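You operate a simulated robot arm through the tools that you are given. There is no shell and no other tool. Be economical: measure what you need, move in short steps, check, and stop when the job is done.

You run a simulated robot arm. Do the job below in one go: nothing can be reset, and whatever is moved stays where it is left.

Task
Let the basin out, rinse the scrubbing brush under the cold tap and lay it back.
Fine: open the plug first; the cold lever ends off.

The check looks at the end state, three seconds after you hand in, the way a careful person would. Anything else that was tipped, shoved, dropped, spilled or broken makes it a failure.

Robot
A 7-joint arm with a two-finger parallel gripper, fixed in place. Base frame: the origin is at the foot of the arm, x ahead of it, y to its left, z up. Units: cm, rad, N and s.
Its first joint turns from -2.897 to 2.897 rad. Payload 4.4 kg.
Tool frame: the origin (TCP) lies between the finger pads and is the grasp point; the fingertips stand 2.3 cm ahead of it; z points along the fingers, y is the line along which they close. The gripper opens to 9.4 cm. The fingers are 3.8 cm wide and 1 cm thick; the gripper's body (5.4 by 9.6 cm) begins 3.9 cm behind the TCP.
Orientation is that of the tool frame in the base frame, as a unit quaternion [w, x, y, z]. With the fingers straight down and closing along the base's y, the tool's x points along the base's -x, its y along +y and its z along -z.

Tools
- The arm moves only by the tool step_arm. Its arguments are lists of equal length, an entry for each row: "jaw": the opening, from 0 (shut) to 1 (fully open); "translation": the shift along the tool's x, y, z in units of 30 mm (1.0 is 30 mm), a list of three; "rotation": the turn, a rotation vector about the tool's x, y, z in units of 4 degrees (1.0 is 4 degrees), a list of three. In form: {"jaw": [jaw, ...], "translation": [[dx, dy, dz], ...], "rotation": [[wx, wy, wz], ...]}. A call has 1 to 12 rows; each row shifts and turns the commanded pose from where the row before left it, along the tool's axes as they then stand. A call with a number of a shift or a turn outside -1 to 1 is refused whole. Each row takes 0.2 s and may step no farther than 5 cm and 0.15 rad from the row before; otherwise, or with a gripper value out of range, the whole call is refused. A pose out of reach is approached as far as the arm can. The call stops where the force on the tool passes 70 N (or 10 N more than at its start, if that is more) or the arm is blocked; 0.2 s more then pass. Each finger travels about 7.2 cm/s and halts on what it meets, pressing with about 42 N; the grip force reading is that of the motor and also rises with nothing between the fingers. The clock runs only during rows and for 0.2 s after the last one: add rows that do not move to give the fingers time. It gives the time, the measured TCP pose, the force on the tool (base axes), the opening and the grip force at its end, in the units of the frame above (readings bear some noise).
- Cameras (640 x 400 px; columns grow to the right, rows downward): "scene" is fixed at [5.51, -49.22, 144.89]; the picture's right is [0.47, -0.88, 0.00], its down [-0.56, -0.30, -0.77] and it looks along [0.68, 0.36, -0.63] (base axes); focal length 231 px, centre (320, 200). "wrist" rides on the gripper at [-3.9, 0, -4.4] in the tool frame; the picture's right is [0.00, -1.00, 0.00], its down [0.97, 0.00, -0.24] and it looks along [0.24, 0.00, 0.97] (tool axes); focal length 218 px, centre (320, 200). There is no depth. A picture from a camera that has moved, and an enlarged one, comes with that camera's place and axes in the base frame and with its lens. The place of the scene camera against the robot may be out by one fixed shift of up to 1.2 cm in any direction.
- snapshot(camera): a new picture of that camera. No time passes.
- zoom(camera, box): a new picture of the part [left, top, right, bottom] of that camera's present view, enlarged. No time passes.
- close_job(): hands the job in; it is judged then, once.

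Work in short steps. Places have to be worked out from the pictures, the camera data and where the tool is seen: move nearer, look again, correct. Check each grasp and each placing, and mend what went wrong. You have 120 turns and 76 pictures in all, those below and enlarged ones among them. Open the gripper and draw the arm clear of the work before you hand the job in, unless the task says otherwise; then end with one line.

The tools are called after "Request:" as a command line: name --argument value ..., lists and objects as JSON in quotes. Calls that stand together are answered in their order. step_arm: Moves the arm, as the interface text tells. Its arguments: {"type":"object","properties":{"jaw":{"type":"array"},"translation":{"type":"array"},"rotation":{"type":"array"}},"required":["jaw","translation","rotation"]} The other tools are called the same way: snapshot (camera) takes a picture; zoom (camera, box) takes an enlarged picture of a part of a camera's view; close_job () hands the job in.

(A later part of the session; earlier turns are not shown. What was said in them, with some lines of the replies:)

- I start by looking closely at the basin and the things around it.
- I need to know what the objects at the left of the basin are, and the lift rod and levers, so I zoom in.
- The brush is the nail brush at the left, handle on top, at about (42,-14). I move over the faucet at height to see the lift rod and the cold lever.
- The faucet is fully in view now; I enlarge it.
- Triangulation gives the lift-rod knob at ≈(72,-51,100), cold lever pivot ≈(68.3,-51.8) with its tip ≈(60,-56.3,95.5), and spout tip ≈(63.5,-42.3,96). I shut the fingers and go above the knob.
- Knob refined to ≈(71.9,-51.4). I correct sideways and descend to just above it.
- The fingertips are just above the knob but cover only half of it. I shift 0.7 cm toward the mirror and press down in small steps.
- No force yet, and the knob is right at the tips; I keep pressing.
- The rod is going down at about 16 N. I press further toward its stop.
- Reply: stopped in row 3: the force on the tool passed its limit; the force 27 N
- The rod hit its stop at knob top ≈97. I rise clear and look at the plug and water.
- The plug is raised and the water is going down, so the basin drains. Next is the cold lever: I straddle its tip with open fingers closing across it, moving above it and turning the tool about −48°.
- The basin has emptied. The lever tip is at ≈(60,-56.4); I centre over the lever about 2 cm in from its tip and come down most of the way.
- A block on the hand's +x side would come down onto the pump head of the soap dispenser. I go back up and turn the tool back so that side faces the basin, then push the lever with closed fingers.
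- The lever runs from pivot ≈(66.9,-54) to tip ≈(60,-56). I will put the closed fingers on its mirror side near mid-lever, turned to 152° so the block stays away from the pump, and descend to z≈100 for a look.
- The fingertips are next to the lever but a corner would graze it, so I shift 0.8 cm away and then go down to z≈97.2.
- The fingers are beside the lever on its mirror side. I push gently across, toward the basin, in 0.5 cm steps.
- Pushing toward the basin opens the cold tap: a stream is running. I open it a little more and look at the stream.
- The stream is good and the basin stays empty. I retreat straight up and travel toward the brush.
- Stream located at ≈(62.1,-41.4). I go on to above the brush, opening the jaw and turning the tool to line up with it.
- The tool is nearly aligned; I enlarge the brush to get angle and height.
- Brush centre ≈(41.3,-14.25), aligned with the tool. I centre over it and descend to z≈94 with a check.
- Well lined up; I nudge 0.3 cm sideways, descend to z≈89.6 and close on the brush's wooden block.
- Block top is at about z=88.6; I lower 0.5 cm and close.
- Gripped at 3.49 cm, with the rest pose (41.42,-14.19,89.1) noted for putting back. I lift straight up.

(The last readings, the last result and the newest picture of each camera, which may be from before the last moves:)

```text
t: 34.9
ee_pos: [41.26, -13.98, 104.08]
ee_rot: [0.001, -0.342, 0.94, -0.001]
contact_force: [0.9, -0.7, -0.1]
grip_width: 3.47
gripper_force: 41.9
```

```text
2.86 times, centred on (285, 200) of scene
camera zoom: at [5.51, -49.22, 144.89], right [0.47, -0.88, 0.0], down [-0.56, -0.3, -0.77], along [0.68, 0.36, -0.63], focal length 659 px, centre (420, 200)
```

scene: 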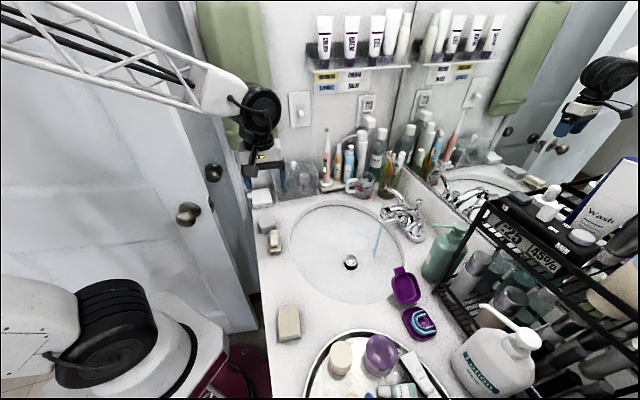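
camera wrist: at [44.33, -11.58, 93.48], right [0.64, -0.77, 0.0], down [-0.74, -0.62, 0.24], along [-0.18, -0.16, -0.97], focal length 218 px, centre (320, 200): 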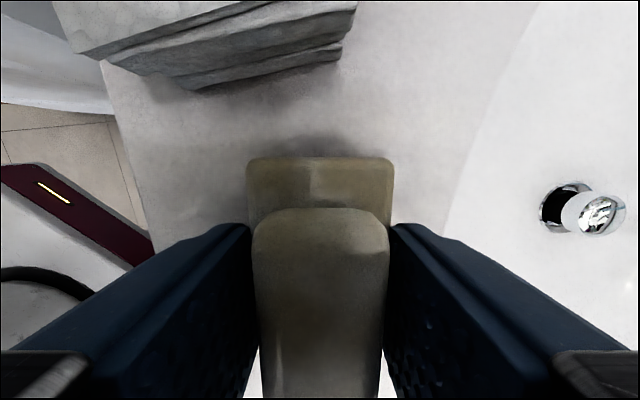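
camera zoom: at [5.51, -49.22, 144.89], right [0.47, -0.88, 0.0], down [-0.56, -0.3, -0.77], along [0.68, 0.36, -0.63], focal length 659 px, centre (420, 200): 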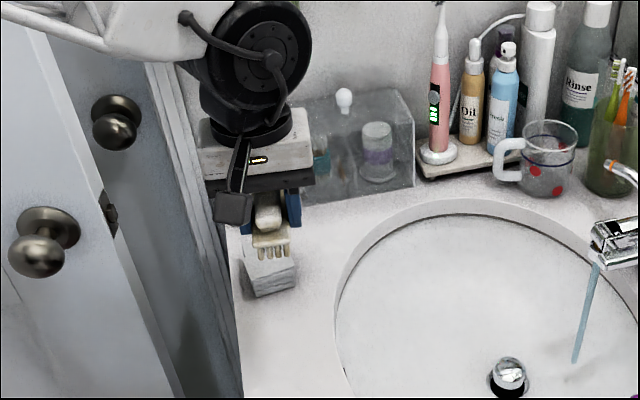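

The brush is held. I carry it over the basin to ≈(57.3,-36.9,104) before turning it toward the stream.

Request:
step_arm --jaw '[0, 0, 0, 0, 0, 0, 0, 0, 0, 0, 0, 0]' --translation '[[0.083, -0.928, 0], [0.083, -0.928, 0], [0.083, -0.928, 0], [0.083, -0.928, 0], [0.083, -0.928, 0], [0.083, -0.928, 0], [0.083, -0.928, 0], [0.083, -0.928, 0], [0.083, -0.928, 0], [0.083, -0.928, 0], [0, 0, 0], [0, 0, 0]]' --rotation '[[0, 0, 0], [0, 0, 0], [0, 0, 0], [0, 0, 0], [0, 0, 0], [0, 0, 0], [0, 0, 0], [0, 0, 0], [0, 0, 0], [0, 0, 0], [0, 0, 1], [0, 0, 1]]'

Request:
step_arm --jaw '[0, 0, 0, 0, 0, 0, 0, 0, 0, 0, 0, 0]' --translation '[[0, 0, 0], [0, 0, 0], [0, 0, 0], [0, 0, 0], [0, 0, 0], [0, 0, 0], [0, 0, 0], [0, 0, 0], [0, 0, 0], [0, 0, 0], [0, 0, 0], [0, 0, 0]]' --rotation '[[0, 0, 1], [0, 0, 1], [0, 0, 1], [0, 0, 1], [0, 0, 1], [0, 0, 1], [0, 0, 1], [0, 0, 1], [0, 0, 1], [0, 0, 1], [0, 0, 1], [0, 0, 1]]'

Request:
step_arm --jaw '[0, 0, 0, 0, 0, 0, 0, 0, 0, 0, 0, 0]' --translation '[[0, 0, 0], [0, 0, 0], [0, 0, 0], [0, 0, 0], [0, 0, 0], [0, 0, 0], [0, 0, 0], [0, 0, 0], [0, 0, 0], [0, 0, 0], [0, 0, 0], [0, 0, 0]]' --rotation '[[0, 0, 1], [0, 0, 1], [0, 0, 1], [0, 0, 1], [0, 0, 1], [0, 0, 1], [0, 0, 1], [0, -1, 0], [0, -1, 0], [0, -1, 0], [0, -1, 0], [0, 0, 0]]'

Request:
snapshot --camera "wrist"

Request:
snapshot --camera "scene"

```text
t: 37.5
ee_pos: [57.11, -36.92, 104.25]
ee_rot: [0.001, -0.275, 0.961, -0.002]
contact_force: [0.0, 0.1, -0.8]
grip_width: 3.52
gripper_force: 41.6
```

```text
t: 40.0
ee_pos: [57.23, -37.0, 104.21]
ee_rot: [0.002, 0.139, 0.99, -0.001]
contact_force: [0.1, -0.2, -0.3]
grip_width: 3.49
gripper_force: 42.0
```

```text
t: 42.6
ee_pos: [57.21, -37.0, 104.18]
ee_rot: [0.131, 0.372, 0.917, -0.053]
contact_force: [0.2, 0.4, -0.2]
grip_width: 3.47
gripper_force: 42.2
```

```text
32 pictures are left
camera wrist: at [59.02, -38.66, 109.53], right [-0.69, -0.72, 0.0], down [-0.72, 0.69, -0.04], along [0.03, -0.03, -1.0], focal length 218 px, centre (320, 200)
```

wrist: 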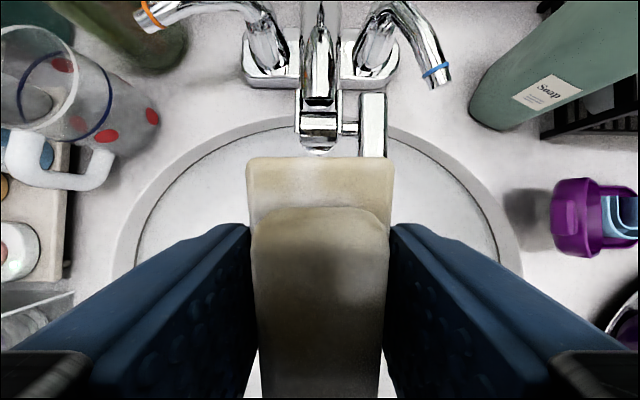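

```text
31 pictures are left
```

scene: 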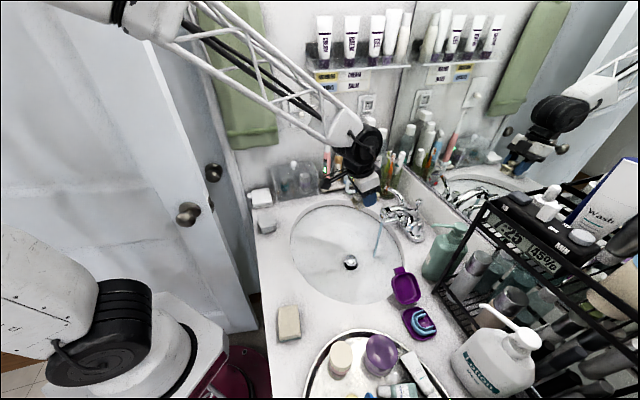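

The spout lies right in the tool's plane. I finish the tilt to ~44° and lower to z≈90, still about 6 cm short of the stream.

Request:
step_arm --jaw '[0, 0, 0, 0, 0, 0, 0, 0, 0, 0, 0, 0]' --translation '[[0, 0, 0], [0, 0, 0], [0, 0, 0], [0, 0, 0], [0, 0, 0], [0, 0, 0], [0, 0, 0], [0.82, 0, 0.85], [0.82, 0, 0.85], [0.82, 0, 0.85], [0.82, 0, 0.85], [0, 0, 0]]' --rotation '[[0, -1, 0], [0, -1, 0], [0, -1, 0], [0, -1, 0], [0, -1, 0], [0, -1, 0], [0, -1, 0], [0, 0, 0], [0, 0, 0], [0, 0, 0], [0, 0, 0], [0, 0, 0]]'

Request:
snapshot --camera "wrist"

Request:
zoom --camera "scene" --box '[290, 140, 450, 300]'

```text
t: 45.2
ee_pos: [57.37, -37.1, 89.98]
ee_rot: [0.35, 0.347, 0.858, -0.142]
contact_force: [0.9, 0.2, -0.8]
grip_width: 3.51
gripper_force: 41.8
```

```text
30 pictures are left
camera wrist: at [57.12, -36.8, 95.81], right [-0.69, -0.72, 0.0], down [-0.62, 0.6, -0.51], along [0.36, -0.35, -0.86], focal length 218 px, centre (320, 200)
```

wrist: 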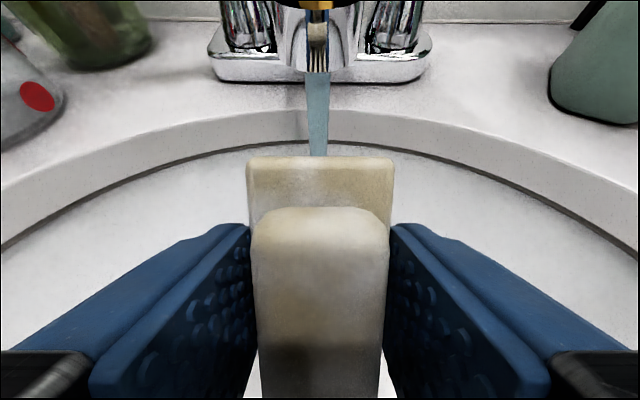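

```text
2.50 times, centred on (370, 220) of scene
camera zoom: at [5.51, -49.22, 144.89], right [0.47, -0.88, 0.0], down [-0.56, -0.3, -0.77], along [0.68, 0.36, -0.63], focal length 577 px, centre (195, 150)
```

zoom: 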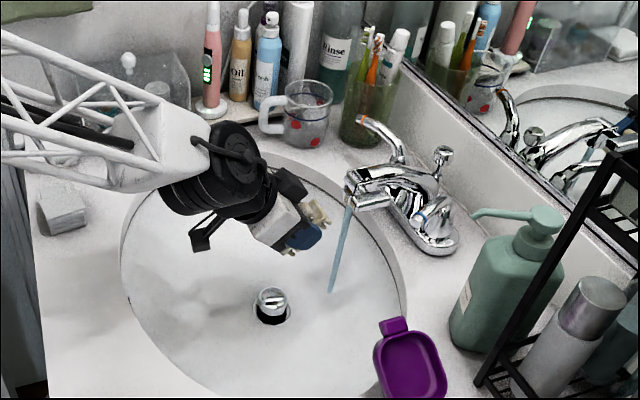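

Stream is dead centre and the outlet is at z≈93.6. I lower to z≈84.5 for clearance under the spout, then slide forward into the stream.

Request:
step_arm --jaw '[0, 0, 0, 0, 0, 0, 0]' --translation '[[0.42, 0, 0.44], [0.42, 0, 0.44], [0.42, 0, 0.44], [-0.36, 0, 0.35], [-0.36, 0, 0.35], [-0.36, 0, 0.35], [0, 0, 0]]' --rotation '[[0, 0, 0], [0, 0, 0], [0, 0, 0], [0, 0, 0], [0, 0, 0], [0, 0, 0], [0, 0, 0]]'

Request:
snapshot --camera "wrist"

Request:
zoom --camera "scene" --box '[310, 160, 430, 280]'

```text
t: 46.9
ee_pos: [60.55, -40.31, 84.63]
ee_rot: [0.35, 0.347, 0.859, -0.141]
contact_force: [-0.6, 0.8, -1.3]
grip_width: 3.49
gripper_force: 42.5
```

```text
28 pictures are left
camera wrist: at [60.37, -39.98, 90.47], right [-0.69, -0.72, 0.0], down [-0.62, 0.6, -0.51], along [0.36, -0.35, -0.86], focal length 218 px, centre (320, 200)
```

wrist: 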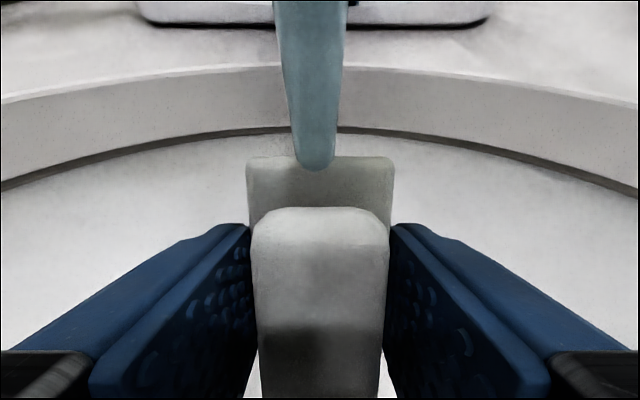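

```text
3.33 times, centred on (370, 220) of scene
camera zoom: at [5.51, -49.22, 144.89], right [0.47, -0.88, 0.0], down [-0.56, -0.3, -0.77], along [0.68, 0.36, -0.63], focal length 769 px, centre (153, 133)
```

zoom: 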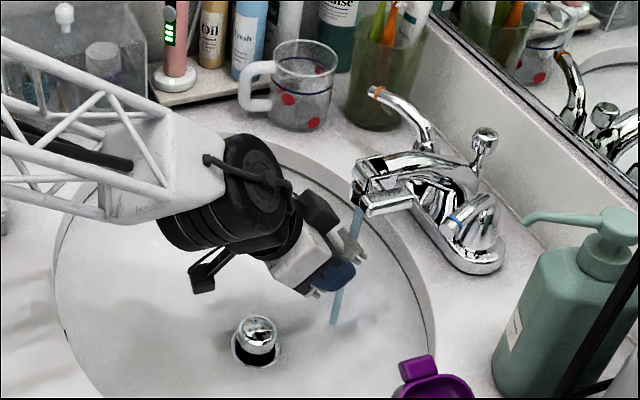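

The stream now runs onto the brush's end. I lower 1 cm, slide 1.3 cm farther in and hold it there to rinse.

Request:
step_arm --jaw '[0, 0, 0, 0, 0, 0, 0, 0, 0, 0, 0, 0]' --translation '[[0.23, 0, 0.24], [-0.15, 0, 0.15], [-0.15, 0, 0.15], [0, 0, 0], [0, 0, 0], [0, 0, 0], [0, 0, 0], [0, 0, 0], [0, 0, 0], [0, 0, 0], [0, 0, 0], [0, 0, 0]]' --rotation '[[0, 0, 0], [0, 0, 0], [0, 0, 0], [0, 0, 0], [0, 0, 0], [0, 0, 0], [0, 0, 0], [0, 0, 0], [0, 0, 0], [0, 0, 0], [0, 0, 0], [0, 0, 0]]'

Request:
snapshot --camera "wrist"

```text
t: 49.5
ee_pos: [61.44, -41.09, 83.62]
ee_rot: [0.35, 0.347, 0.859, -0.141]
contact_force: [-0.3, -0.6, -1.5]
grip_width: 3.49
gripper_force: 41.7
```

```text
26 pictures are left
camera wrist: at [61.25, -40.85, 89.42], right [-0.69, -0.72, 0.0], down [-0.62, 0.6, -0.51], along [0.36, -0.35, -0.86], focal length 218 px, centre (320, 200)
```

wrist: 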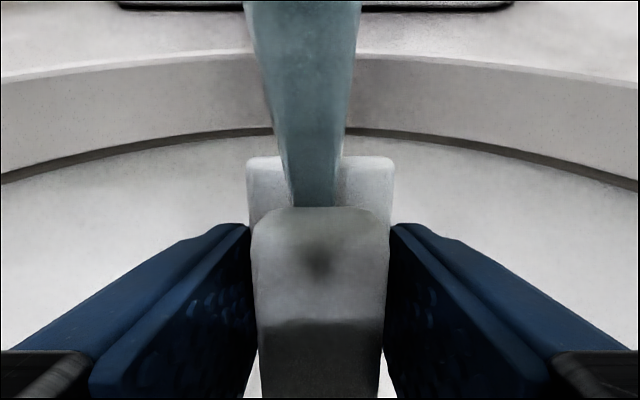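

The water strikes the brush at its middle-end. I hold a bit more, then draw back 2.5 cm so the stream runs over the bristles too, hold, and leave the stream.

Request:
step_arm --jaw '[0, 0, 0, 0, 0, 0, 0, 0, 0, 0, 0, 0]' --translation '[[0, 0, 0], [0, 0, 0], [0, 0, 0], [0, 0, 0], [0.3, 0, -0.29], [0.3, 0, -0.29], [0, 0, 0], [0, 0, 0], [0, 0, 0], [0, 0, 0], [0, 0, 0], [0, 0, 0]]' --rotation '[[0, 0, 0], [0, 0, 0], [0, 0, 0], [0, 0, 0], [0, 0, 0], [0, 0, 0], [0, 0, 0], [0, 0, 0], [0, 0, 0], [0, 0, 0], [0, 0, 0], [0, 0, 0]]'

Request:
snapshot --camera "wrist"

Request:
zoom --camera "scene" --box '[310, 160, 430, 280]'

```text
t: 52.0
ee_pos: [59.62, -39.28, 83.59]
ee_rot: [0.349, 0.347, 0.859, -0.14]
contact_force: [-0.2, -0.1, -0.1]
grip_width: 3.49
gripper_force: 42.2
```

```text
25 pictures are left
camera wrist: at [59.49, -39.08, 89.41], right [-0.69, -0.72, 0.0], down [-0.62, 0.6, -0.51], along [0.36, -0.35, -0.86], focal length 218 px, centre (320, 200)
```

wrist: 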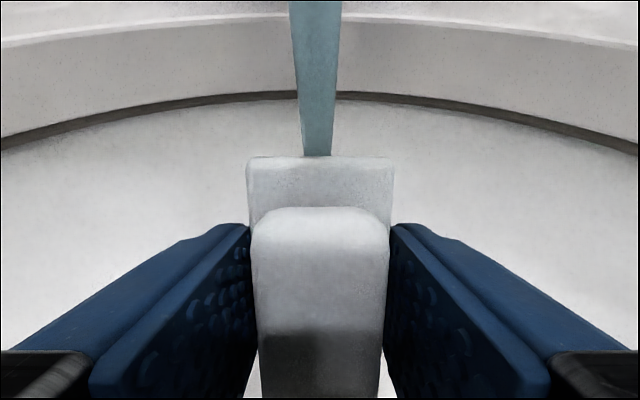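

```text
3.33 times, centred on (370, 220) of scene
camera zoom: at [5.51, -49.22, 144.89], right [0.47, -0.88, 0.0], down [-0.56, -0.3, -0.77], along [0.68, 0.36, -0.63], focal length 769 px, centre (153, 133)
```

zoom: 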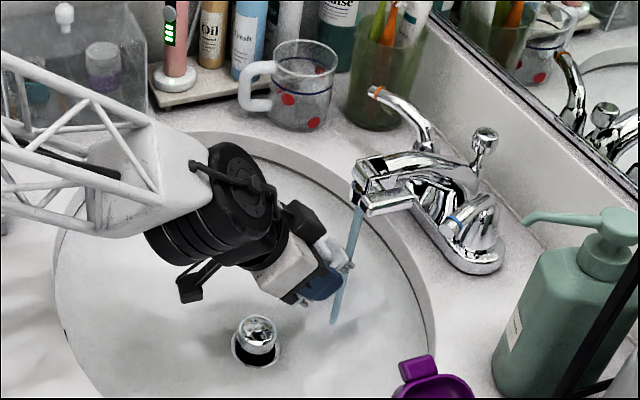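

The tan dirt is gone and the brush is now pale, so it is rinsed. I draw back, rise above the basin and undo the tilt.

Request:
step_arm --jaw '[0, 0, 0, 0, 0, 0, 0, 0, 0, 0, 0, 0]' --translation '[[0.48, 0, -0.465], [0.48, 0, -0.465], [-0.95, 0, -0.98], [-0.95, 0, -0.98], [-0.95, 0, -0.98], [-0.95, 0, -0.98], [-0.95, 0, -0.98], [0, 0, 0], [0, 0, 0], [0, 0, 0], [0, 0, 0], [0, 0, 0]]' --rotation '[[0, 0, 0], [0, 0, 0], [0, 0, 0], [0, 0, 0], [0, 0, 0], [0, 0, 0], [0, 0, 0], [0, 1, 0], [0, 1, 0], [0, 1, 0], [0, 1, 0], [0, 1, 0]]'

Request:
step_arm --jaw '[0, 0, 0, 0, 0, 0, 0, 0, 0, 0, 0, 0]' --translation '[[0, 0, 0], [0, 0, 0], [0, 0, 0], [0, 0, 0], [0, 0, 0], [0, 0, 0], [0, 0, 0], [0, 0, 0], [0, 0, 0], [0, 0, 0], [0, 0, 0], [0, 0, 0]]' --rotation '[[0, 1, 0], [0, 1, 0], [0, 1, 0], [0, 1, 0], [0, 1, 0], [0, 1, 0], [0, 0, -1], [0, 0, -1], [0, 0, -1], [0, 0, -1], [0, 0, -1], [0, 0, -1]]'

Request:
step_arm --jaw '[0, 0, 0, 0, 0, 0, 0, 0, 0, 0, 0, 0]' --translation '[[0, 0, 0], [0, 0, 0], [0, 0, 0], [0, 0, 0], [0, 0, 0], [0, 0, 0], [0, 0, 0], [0, 0, 0], [0, 0, 0], [0, 0, 0], [0, 0, 0], [0, 0, 0]]' --rotation '[[0, 0, -1], [0, 0, -1], [0, 0, -1], [0, 0, -1], [0, 0, -1], [0, 0, -1], [0, 0, -1], [0, 0, -1], [0, 0, -1], [0, 0, -1], [0, 0, -1], [0, 0, -1]]'

Request:
step_arm --jaw '[0, 0, 0, 0, 0]' --translation '[[0, 0, 0], [0, 0, 0], [0, 0, 0], [0, 0, 0], [0, 0, 0]]' --rotation '[[0, 0, -1], [0, 0, -1], [0, 0, -1], [0, 0, 0], [0, 0, 0]]'

Request:
zoom --camera "scene" --box '[260, 100, 440, 290]'

```text
t: 54.6
ee_pos: [56.7, -36.48, 104.0]
ee_rot: [0.195, 0.366, 0.906, -0.078]
contact_force: [0.4, 0.1, -1.0]
grip_width: 3.5
gripper_force: 42.2
```

```text
t: 57.2
ee_pos: [56.75, -36.64, 103.99]
ee_rot: [0.003, 0.173, 0.985, -0.001]
contact_force: [-0.1, -0.4, -0.2]
grip_width: 3.47
gripper_force: 42.0
```

```text
t: 59.9
ee_pos: [56.69, -36.59, 104.0]
ee_rot: [0.001, -0.242, 0.97, -0.001]
contact_force: [0.5, 0.1, -0.9]
grip_width: 3.47
gripper_force: 42.0
```

```text
t: 61.0
ee_pos: [56.78, -36.5, 104.0]
ee_rot: [0.0, -0.341, 0.94, -0.003]
contact_force: [-0.2, 0.9, -0.2]
grip_width: 3.48
gripper_force: 41.8
```

```text
2.11 times, centred on (350, 195) of scene
camera zoom: at [5.51, -49.22, 144.89], right [0.47, -0.88, 0.0], down [-0.56, -0.3, -0.77], along [0.68, 0.36, -0.63], focal length 486 px, centre (257, 210)
```

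zoom: 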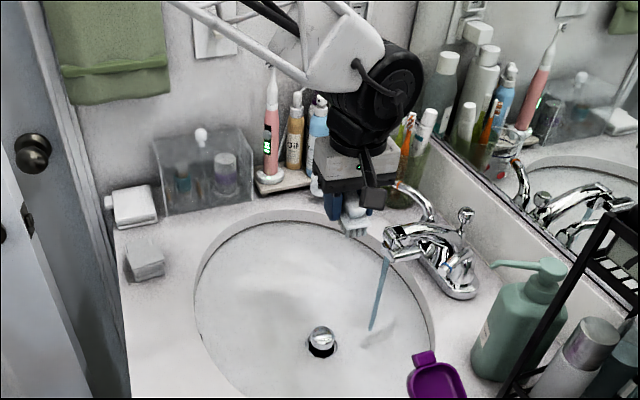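

Orientation matches the rest pose again. I carry the brush back above its place and lower to about 2 cm over it.

Request:
step_arm --jaw '[0, 0, 0, 0, 0, 0, 0, 0, 0, 0, 0]' --translation '[[-0.086, 0.899, 0], [-0.086, 0.899, 0], [-0.086, 0.899, 0], [-0.086, 0.899, 0], [-0.086, 0.899, 0], [-0.086, 0.899, 0], [-0.086, 0.899, 0], [-0.086, 0.899, 0], [-0.086, 0.899, 0], [-0.086, 0.899, 0], [0, 0, 0]]' --rotation '[[0, 0, 0], [0, 0, 0], [0, 0, 0], [0, 0, 0], [0, 0, 0], [0, 0, 0], [0, 0, 0], [0, 0, 0], [0, 0, 0], [0, 0, 0], [0, 0, 0]]'

Request:
step_arm --jaw '[0, 0, 0, 0, 0, 0]' --translation '[[0, 0, 1], [0, 0, 1], [0, 0, 1], [0, 0, 1], [0, 0, 0.3], [0, 0, 0]]' --rotation '[[0, 0, 0], [0, 0, 0], [0, 0, 0], [0, 0, 0], [0, 0, 0], [0, 0, 0]]'

Request:
snapshot --camera "wrist"

```text
t: 63.5
ee_pos: [41.4, -14.24, 103.93]
ee_rot: [0.002, -0.342, 0.94, -0.002]
contact_force: [0.2, -0.7, -0.4]
grip_width: 3.51
gripper_force: 42.1
```

```text
t: 64.8
ee_pos: [41.44, -14.34, 91.03]
ee_rot: [0.001, -0.341, 0.94, -0.003]
contact_force: [-0.7, 0.6, 0.0]
grip_width: 3.49
gripper_force: 41.9
```

```text
22 pictures are left
camera wrist: at [44.43, -11.67, 95.38], right [0.64, -0.77, 0.0], down [-0.74, -0.62, 0.24], along [-0.18, -0.16, -0.97], focal length 218 px, centre (320, 200)
```

wrist: 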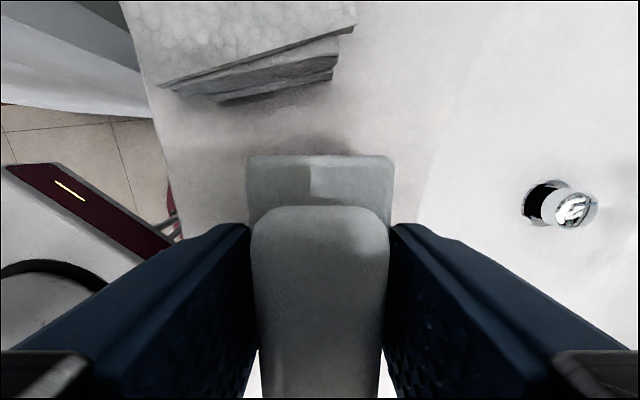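

The view matches the pick-up view. I lower the last 1.9 cm gently, then open.

Request:
step_arm --jaw '[0, 0, 0, 0, 0]' --translation '[[0, 0, 0.2], [0, 0, 0.2], [0, 0, 0.15], [0, 0, 0.08], [0, 0, 0]]' --rotation '[[0, 0, 0], [0, 0, 0], [0, 0, 0], [0, 0, 0], [0, 0, 0]]'

```text
t: 66.0
ee_pos: [41.46, -14.21, 89.04]
ee_rot: [0.002, -0.343, 0.939, -0.002]
contact_force: [-0.3, 0.6, -0.6]
grip_width: 3.49
gripper_force: 41.8
```

It is at the resting height with almost no force. I open and rise.

Request:
step_arm --jaw '[0.5, 0.6, 0.8, 0.8, 0.8, 0.8, 0.8, 0.8, 0.8, 0.8, 0.8]' --translation '[[0, 0, 0], [0, 0, 0], [0, 0, 0], [0, 0, -0.3], [0, 0, -1], [0, 0, -1], [0, 0, -1], [0, 0, -1], [0, 0, -1], [0, 0, -1], [0, 0, -1]]' --rotation '[[0, 0, 0], [0, 0, 0], [0, 0, 0], [0, 0, 0], [0, 0, 0], [0, 0, 0], [0, 0, 0], [0, 0, 0], [0, 0, 0], [0, 0, 0], [0, 0, 0]]'

Request:
zoom --camera "wrist" --box '[230, 60, 410, 260]'

Request:
zoom --camera "scene" --box '[245, 180, 309, 260]'

```text
t: 68.5
ee_pos: [41.32, -14.26, 111.03]
ee_rot: [0.002, -0.341, 0.94, -0.002]
contact_force: [0.5, 0.4, 0.5]
grip_width: 7.52
gripper_force: 0.1
```

```text
2.00 times, centred on (320, 160) of wrist
camera zoom: at [44.32, -11.62, 115.48], right [0.64, -0.77, 0.0], down [-0.74, -0.62, 0.24], along [-0.18, -0.16, -0.97], focal length 436 px, centre (320, 280)
```

zoom: 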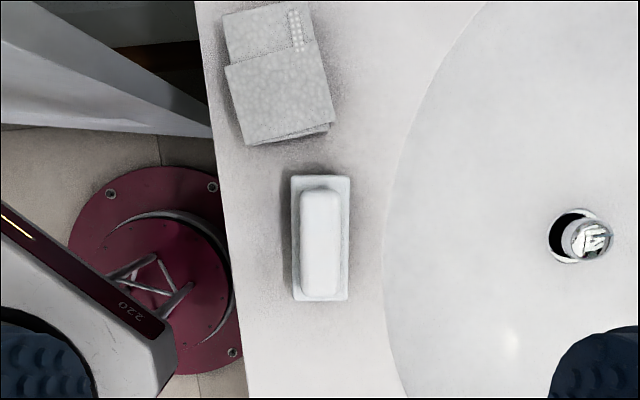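

```text
5.00 times, centred on (277, 220) of scene
camera zoom: at [5.51, -49.22, 144.89], right [0.47, -0.88, 0.0], down [-0.56, -0.3, -0.77], along [0.68, 0.36, -0.63], focal length 1154 px, centre (535, 100)
```

zoom: 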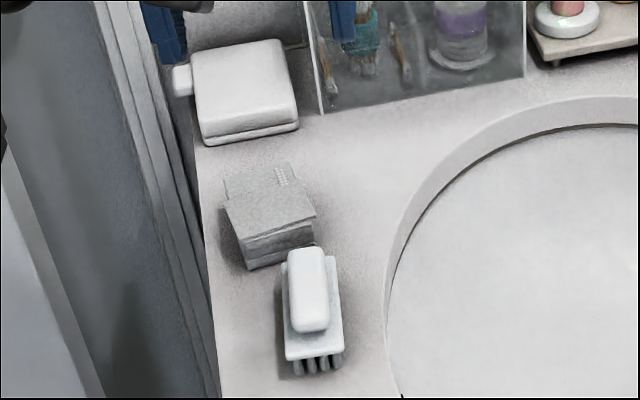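

The brush lies back in its place, clean. Now to shut the cold lever: I return above the faucet with closed fingers, turning to the same heading as before.

Request:
step_arm --jaw '[0.5, 0.2, 0, 0, 0, 0, 0, 0, 0, 0, 0, 0]' --translation '[[0.21, -0.975, 0], [0.21, -0.975, 0], [0.21, -0.975, 0], [0.21, -0.975, 0], [0.21, -0.975, 0], [0.21, -0.975, 0], [0.21, -0.975, 0], [0.21, -0.975, 0], [0.21, -0.975, 0], [0.21, -0.975, 0], [0.21, -0.975, 0], [0.21, -0.975, 0]]' --rotation '[[0, 0, 0], [0, 0, 0], [0, 0, 0], [0, 0, 0], [0, 0, 0], [0, 0, 0], [0, 0, 0], [0, 0, 0], [0, 0, 0], [0, 0, 0], [0, 0, 0], [0, 0, 0]]'

Request:
step_arm --jaw '[0, 0, 0, 0, 0, 0, 0, 0, 0, 0, 0, 0]' --translation '[[0, 0, 0], [0, 0, 0], [0, 0, 0], [0, 0, 0], [0, 0, 0], [0, 0, 0], [0, 0, 0], [0, 0, 0], [0, 0, 0], [0, 0, 0], [0, 0, 0], [0, 0, 0]]' --rotation '[[0, 0, 1], [0, 0, 1], [0, 0, 1], [0, 0, 1], [0, 0, 1], [0, 0, 1], [0, 0, 1], [0, 0, 1], [0, 0, 1], [0, 0, 1], [0, 0, 1], [0, 0, 1]]'

Request:
step_arm --jaw '[0, 0, 0, 0, 0, 0]' --translation '[[0, 0, 0], [0, 0, 0], [0, 0, 0], [0, 0, 0], [0, 0, 0], [0, 0, 0]]' --rotation '[[0, 0, 1], [0, 0, 1], [0, 0, 1], [0, 0, 1], [0, 0, 1], [0, 0, 0]]'

Request:
snapshot --camera "wrist"

Request:
zoom --camera "scene" --box '[370, 170, 450, 250]'

```text
t: 71.0
ee_pos: [58.0, -45.98, 111.18]
ee_rot: [0.002, -0.342, 0.94, -0.001]
contact_force: [0.1, 0.7, 0.8]
grip_width: 0.02
gripper_force: 42.8
```

```text
t: 73.7
ee_pos: [57.97, -45.9, 111.21]
ee_rot: [0.002, 0.07, 0.998, -0.001]
contact_force: [-0.3, 0.5, -0.3]
grip_width: 0.0
gripper_force: 41.6
```

```text
t: 75.0
ee_pos: [58.16, -45.81, 111.23]
ee_rot: [0.003, 0.242, 0.97, 0.0]
contact_force: [0.1, -0.2, -0.2]
grip_width: 0.0
gripper_force: 42.0
```

```text
19 pictures are left
camera wrist: at [61.52, -47.62, 115.59], right [-0.47, -0.88, 0.0], down [-0.86, 0.46, 0.24], along [-0.21, 0.11, -0.97], focal length 218 px, centre (320, 200)
```

wrist: 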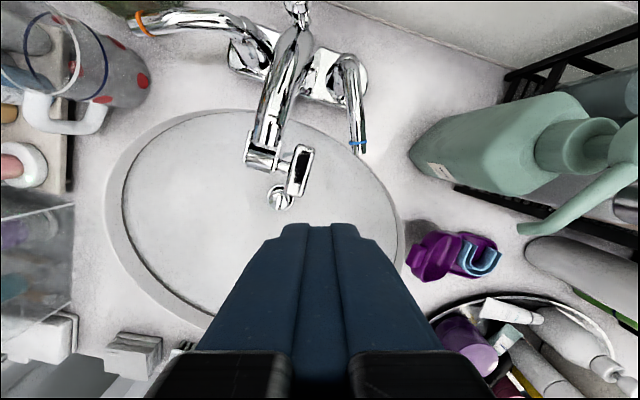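

```text
5.00 times, centred on (410, 210) of scene
camera zoom: at [5.51, -49.22, 144.89], right [0.47, -0.88, 0.0], down [-0.56, -0.3, -0.77], along [0.68, 0.36, -0.63], focal length 1154 px, centre (-130, 150)
```

zoom: 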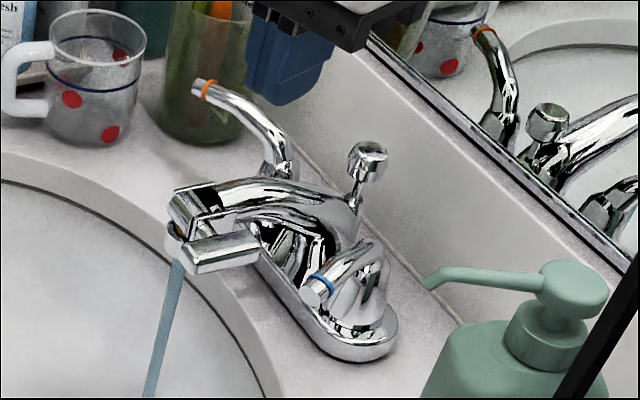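

The lever now points ≈156°, tip ≈(59.7,-50.8), and the spout's side tab is at ≈(60.4,-45). I place the closed fingers in the slot between them at (60.9,-48.6), first down to z≈100.

Request:
step_arm --jaw '[0, 0, 0, 0, 0, 0, 0]' --translation '[[-0.62, -0.195, 0], [-0.62, -0.195, 0], [0, 0, 1], [0, 0, 1], [0, 0, 1], [0, 0, 0.75], [0, 0, 0]]' --rotation '[[0, 0, 0], [0, 0, 0], [0, 0, 0], [0, 0, 0], [0, 0, 0], [0, 0, 0], [0, 0, 0]]'

Request:
snapshot --camera "wrist"

Request:
zoom --camera "scene" --box '[360, 130, 480, 260]'

```text
t: 76.7
ee_pos: [60.79, -48.69, 99.9]
ee_rot: [0.003, 0.242, 0.97, -0.001]
contact_force: [0.6, 0.3, -0.2]
grip_width: 0.03
gripper_force: 41.4
```

```text
17 pictures are left
camera wrist: at [64.26, -50.51, 104.28], right [-0.47, -0.88, 0.0], down [-0.86, 0.46, 0.24], along [-0.21, 0.11, -0.97], focal length 218 px, centre (320, 200)
```

wrist: 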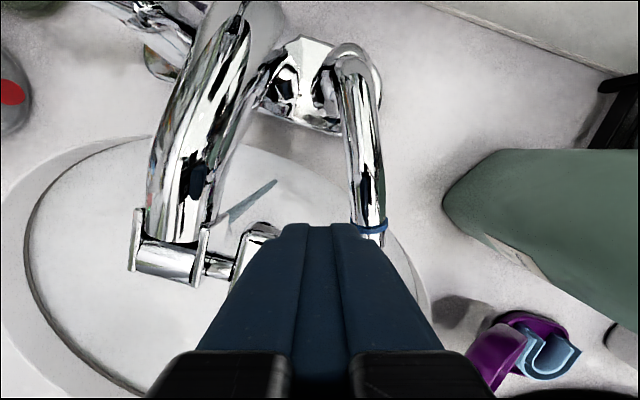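

```text
3.08 times, centred on (420, 195) of scene
camera zoom: at [5.51, -49.22, 144.89], right [0.47, -0.88, 0.0], down [-0.56, -0.3, -0.77], along [0.68, 0.36, -0.63], focal length 710 px, centre (12, 215)
```

zoom: 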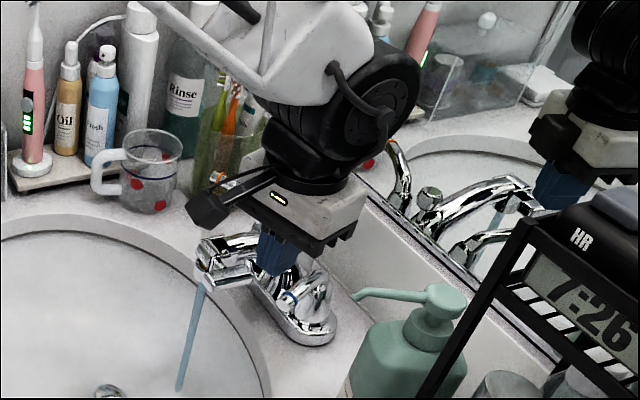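

The fingertips sit between tab and lever with ~0.5 cm each side. I nudge 0.2 cm and descend to z≈97.

Request:
step_arm --jaw '[0, 0, 0, 0]' --translation '[[0, 0.07, 0], [0, 0, 0.4], [0, 0, 0.3], [0, 0, 0.25]]' --rotation '[[0, 0, 0], [0, 0, 0], [0, 0, 0], [0, 0, 0]]'

Request:
zoom --camera "wrist" --box '[180, 100, 460, 300]'

```text
t: 77.7
ee_pos: [60.92, -48.36, 97.1]
ee_rot: [0.003, 0.242, 0.97, 0.0]
contact_force: [-0.9, -0.1, -0.4]
grip_width: 0.0
gripper_force: 41.8
```

```text
2.00 times, centred on (320, 200) of wrist
camera zoom: at [64.4, -50.25, 101.47], right [-0.47, -0.88, 0.0], down [-0.86, 0.46, 0.24], along [-0.21, 0.11, -0.97], focal length 436 px, centre (320, 200)
```

zoom: 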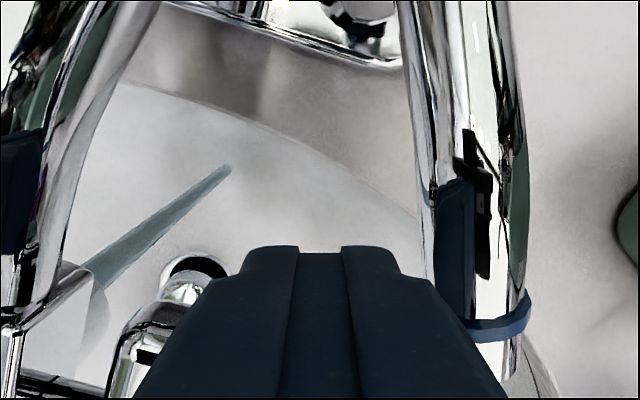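

All clear; I push the lever back toward its original position in small steps.

Request:
step_arm --jaw '[0, 0, 0, 0, 0, 0, 0, 0]' --translation '[[0, -0.15, 0], [0, -0.15, 0], [0, -0.15, 0], [-0.06, -0.135, 0], [-0.06, -0.135, 0], [-0.06, -0.135, 0], [-0.06, -0.135, 0], [0, 0, 0]]' --rotation '[[0, 0, 0], [0, 0, 0], [0, 0, 0], [0, 0, 0], [0, 0, 0], [0, 0, 0], [0, 0, 0], [0, 0, 0]]'

Request:
zoom --camera "scene" --box '[360, 150, 480, 270]'

```text
t: 79.5
ee_pos: [60.17, -51.49, 97.07]
ee_rot: [0.002, 0.242, 0.97, -0.001]
contact_force: [0.5, -0.4, 0.6]
grip_width: 0.0
gripper_force: 42.6
```

```text
3.33 times, centred on (420, 210) of scene
camera zoom: at [5.51, -49.22, 144.89], right [0.47, -0.88, 0.0], down [-0.56, -0.3, -0.77], along [0.68, 0.36, -0.63], focal length 769 px, centre (-13, 167)
```

zoom: 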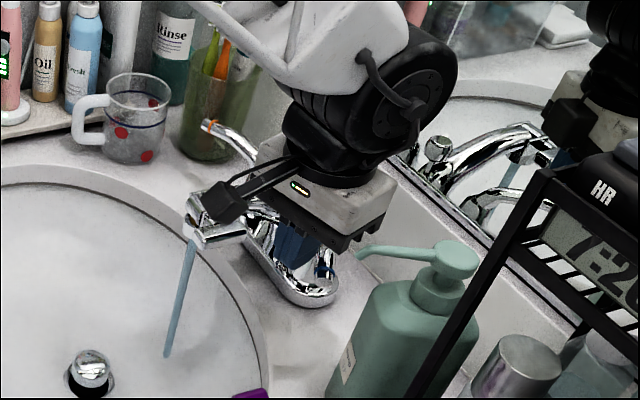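

The lever follows, the stream still runs. I go on along the arc in small steps, keeping away from the pump nozzle.

Request:
step_arm --jaw '[0, 0, 0, 0, 0]' --translation '[[-0.12, -0.1, 0], [-0.12, -0.1, 0], [-0.12, -0.1, 0], [-0.12, -0.1, 0], [0, 0, 0]]' --rotation '[[0, 0, 0], [0, 0, 0], [0, 0, 0], [0, 0, 0], [0, 0, 0]]'

Request:
zoom --camera "scene" --box '[360, 150, 480, 270]'

```text
t: 80.7
ee_pos: [60.71, -52.98, 97.18]
ee_rot: [0.001, 0.241, 0.971, 0.001]
contact_force: [-16.3, 33.3, 15.6]
grip_width: 0.02
gripper_force: 42.1
stopped in row 5: the force on the tool passed its limit (the readings are from after the stop); the commanded pose is now the measured one
```

```text
3.33 times, centred on (420, 210) of scene
camera zoom: at [5.51, -49.22, 144.89], right [0.47, -0.88, 0.0], down [-0.56, -0.3, -0.77], along [0.68, 0.36, -0.63], focal length 769 px, centre (-13, 167)
```

zoom: 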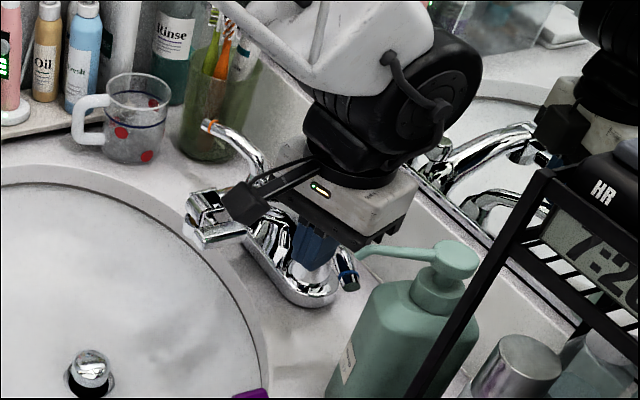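

The stream has stopped and the lever is at its stop. I back off a little, rise, and draw away over the basin.

Request:
step_arm --jaw '[0, 0, 0, 0, 0, 0, 0, 0, 0, 0, 0, 0]' --translation '[[0.1, 0.2, 0], [0, 0, -0.6], [0, 0, -1], [0, 0, -1], [0, 0, -1], [0, 0, -1], [0, 0, -1], [1, 0.4, 0], [1, 0.4, 0], [1, 0.4, 0], [1, 0.4, 0], [0, 0, 0]]' --rotation '[[0, 0, 0], [0, 0, 0], [0, 0, 0], [0, 0, 0], [0, 0, 0], [0, 0, 0], [0, 0, 0], [0, 0, 0], [0, 0, 0], [0, 0, 0], [0, 0, 0], [0, 0, 0]]'

Request:
snapshot --camera "scene"

Request:
zoom --camera "scene" --box '[330, 170, 450, 280]'

Request:
snapshot --camera "wrist"

```text
t: 83.2
ee_pos: [52.45, -42.47, 113.9]
ee_rot: [0.0, 0.242, 0.97, 0.0]
contact_force: [-0.4, 0.2, 0.3]
grip_width: 0.04
gripper_force: 41.9
```

```text
12 pictures are left
```

scene: 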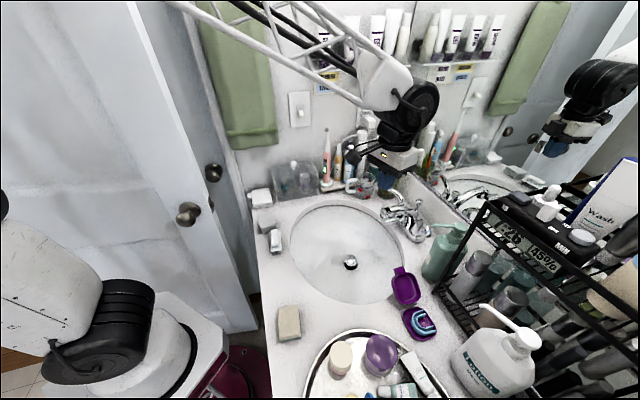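

```text
3.64 times, centred on (390, 225) of scene
camera zoom: at [5.51, -49.22, 144.89], right [0.47, -0.88, 0.0], down [-0.56, -0.3, -0.77], along [0.68, 0.36, -0.63], focal length 839 px, centre (66, 109)
```

zoom: 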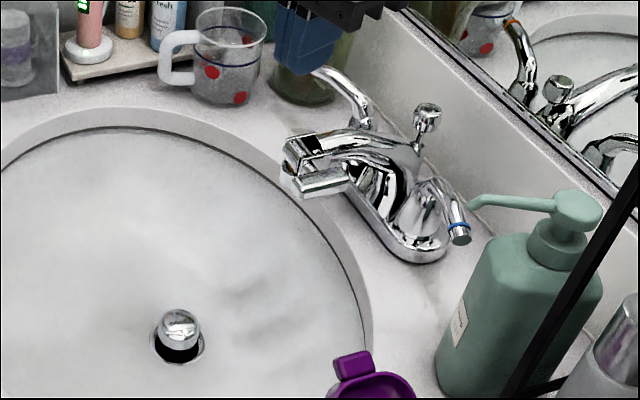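

```text
10 pictures are left
camera wrist: at [55.93, -44.26, 118.25], right [-0.47, -0.88, 0.0], down [-0.86, 0.45, 0.24], along [-0.21, 0.11, -0.97], focal length 218 px, centre (320, 200)
```

wrist: 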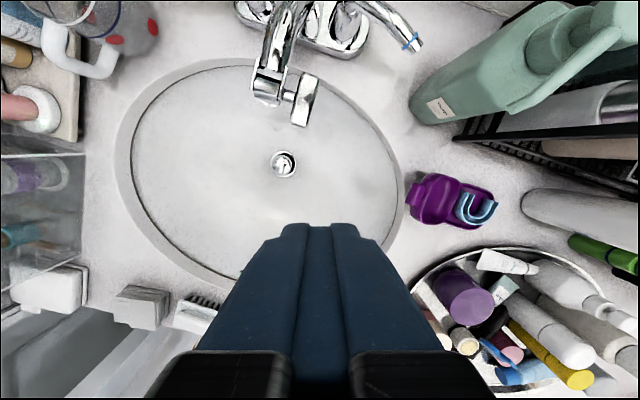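

The lever is back exactly at its first place with no water running, the plug is raised, the basin empty and nothing else disturbed. I open the gripper and rise clear.

Request:
step_arm --jaw '[0.3, 0.6, 1, 1, 1, 1]' --translation '[[0, 0, -1], [0, 0, -1], [0, 0, -1], [0, 0, -0.5], [0, 0, 0], [0, 0, 0]]' --rotation '[[0, 0, 0], [0, 0, 0], [0, 0, 0], [0, 0, 0], [0, 0, 0], [0, 0, 0]]'

Request:
snapshot --camera "wrist"

```text
t: 84.7
ee_pos: [52.6, -42.35, 124.48]
ee_rot: [0.001, 0.241, 0.971, 0.0]
contact_force: [-0.3, 0.4, -0.5]
grip_width: 9.37
gripper_force: 0.0
```

```text
9 pictures are left
camera wrist: at [55.98, -44.18, 128.81], right [-0.47, -0.88, 0.0], down [-0.86, 0.45, 0.24], along [-0.21, 0.11, -0.97], focal length 218 px, centre (320, 200)
```

wrist: 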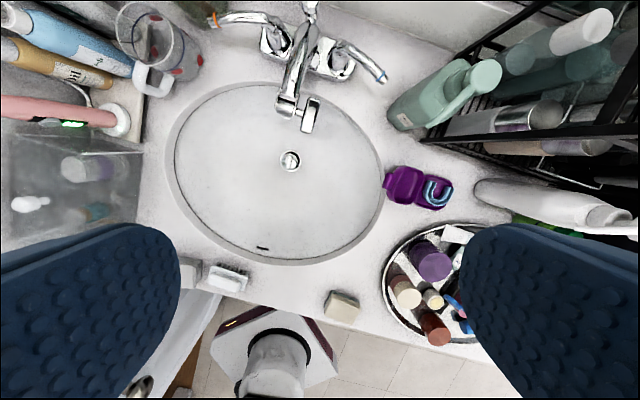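

Everything is in its final state and the arm is clear, so I hand in.

Request:
close_job

```text
The job is handed in.
```

I opened the plug first and the basin drained, then rinsed the scrubbing brush under the cold tap and laid it back where it was; the cold lever is off and nothing else was disturbed.
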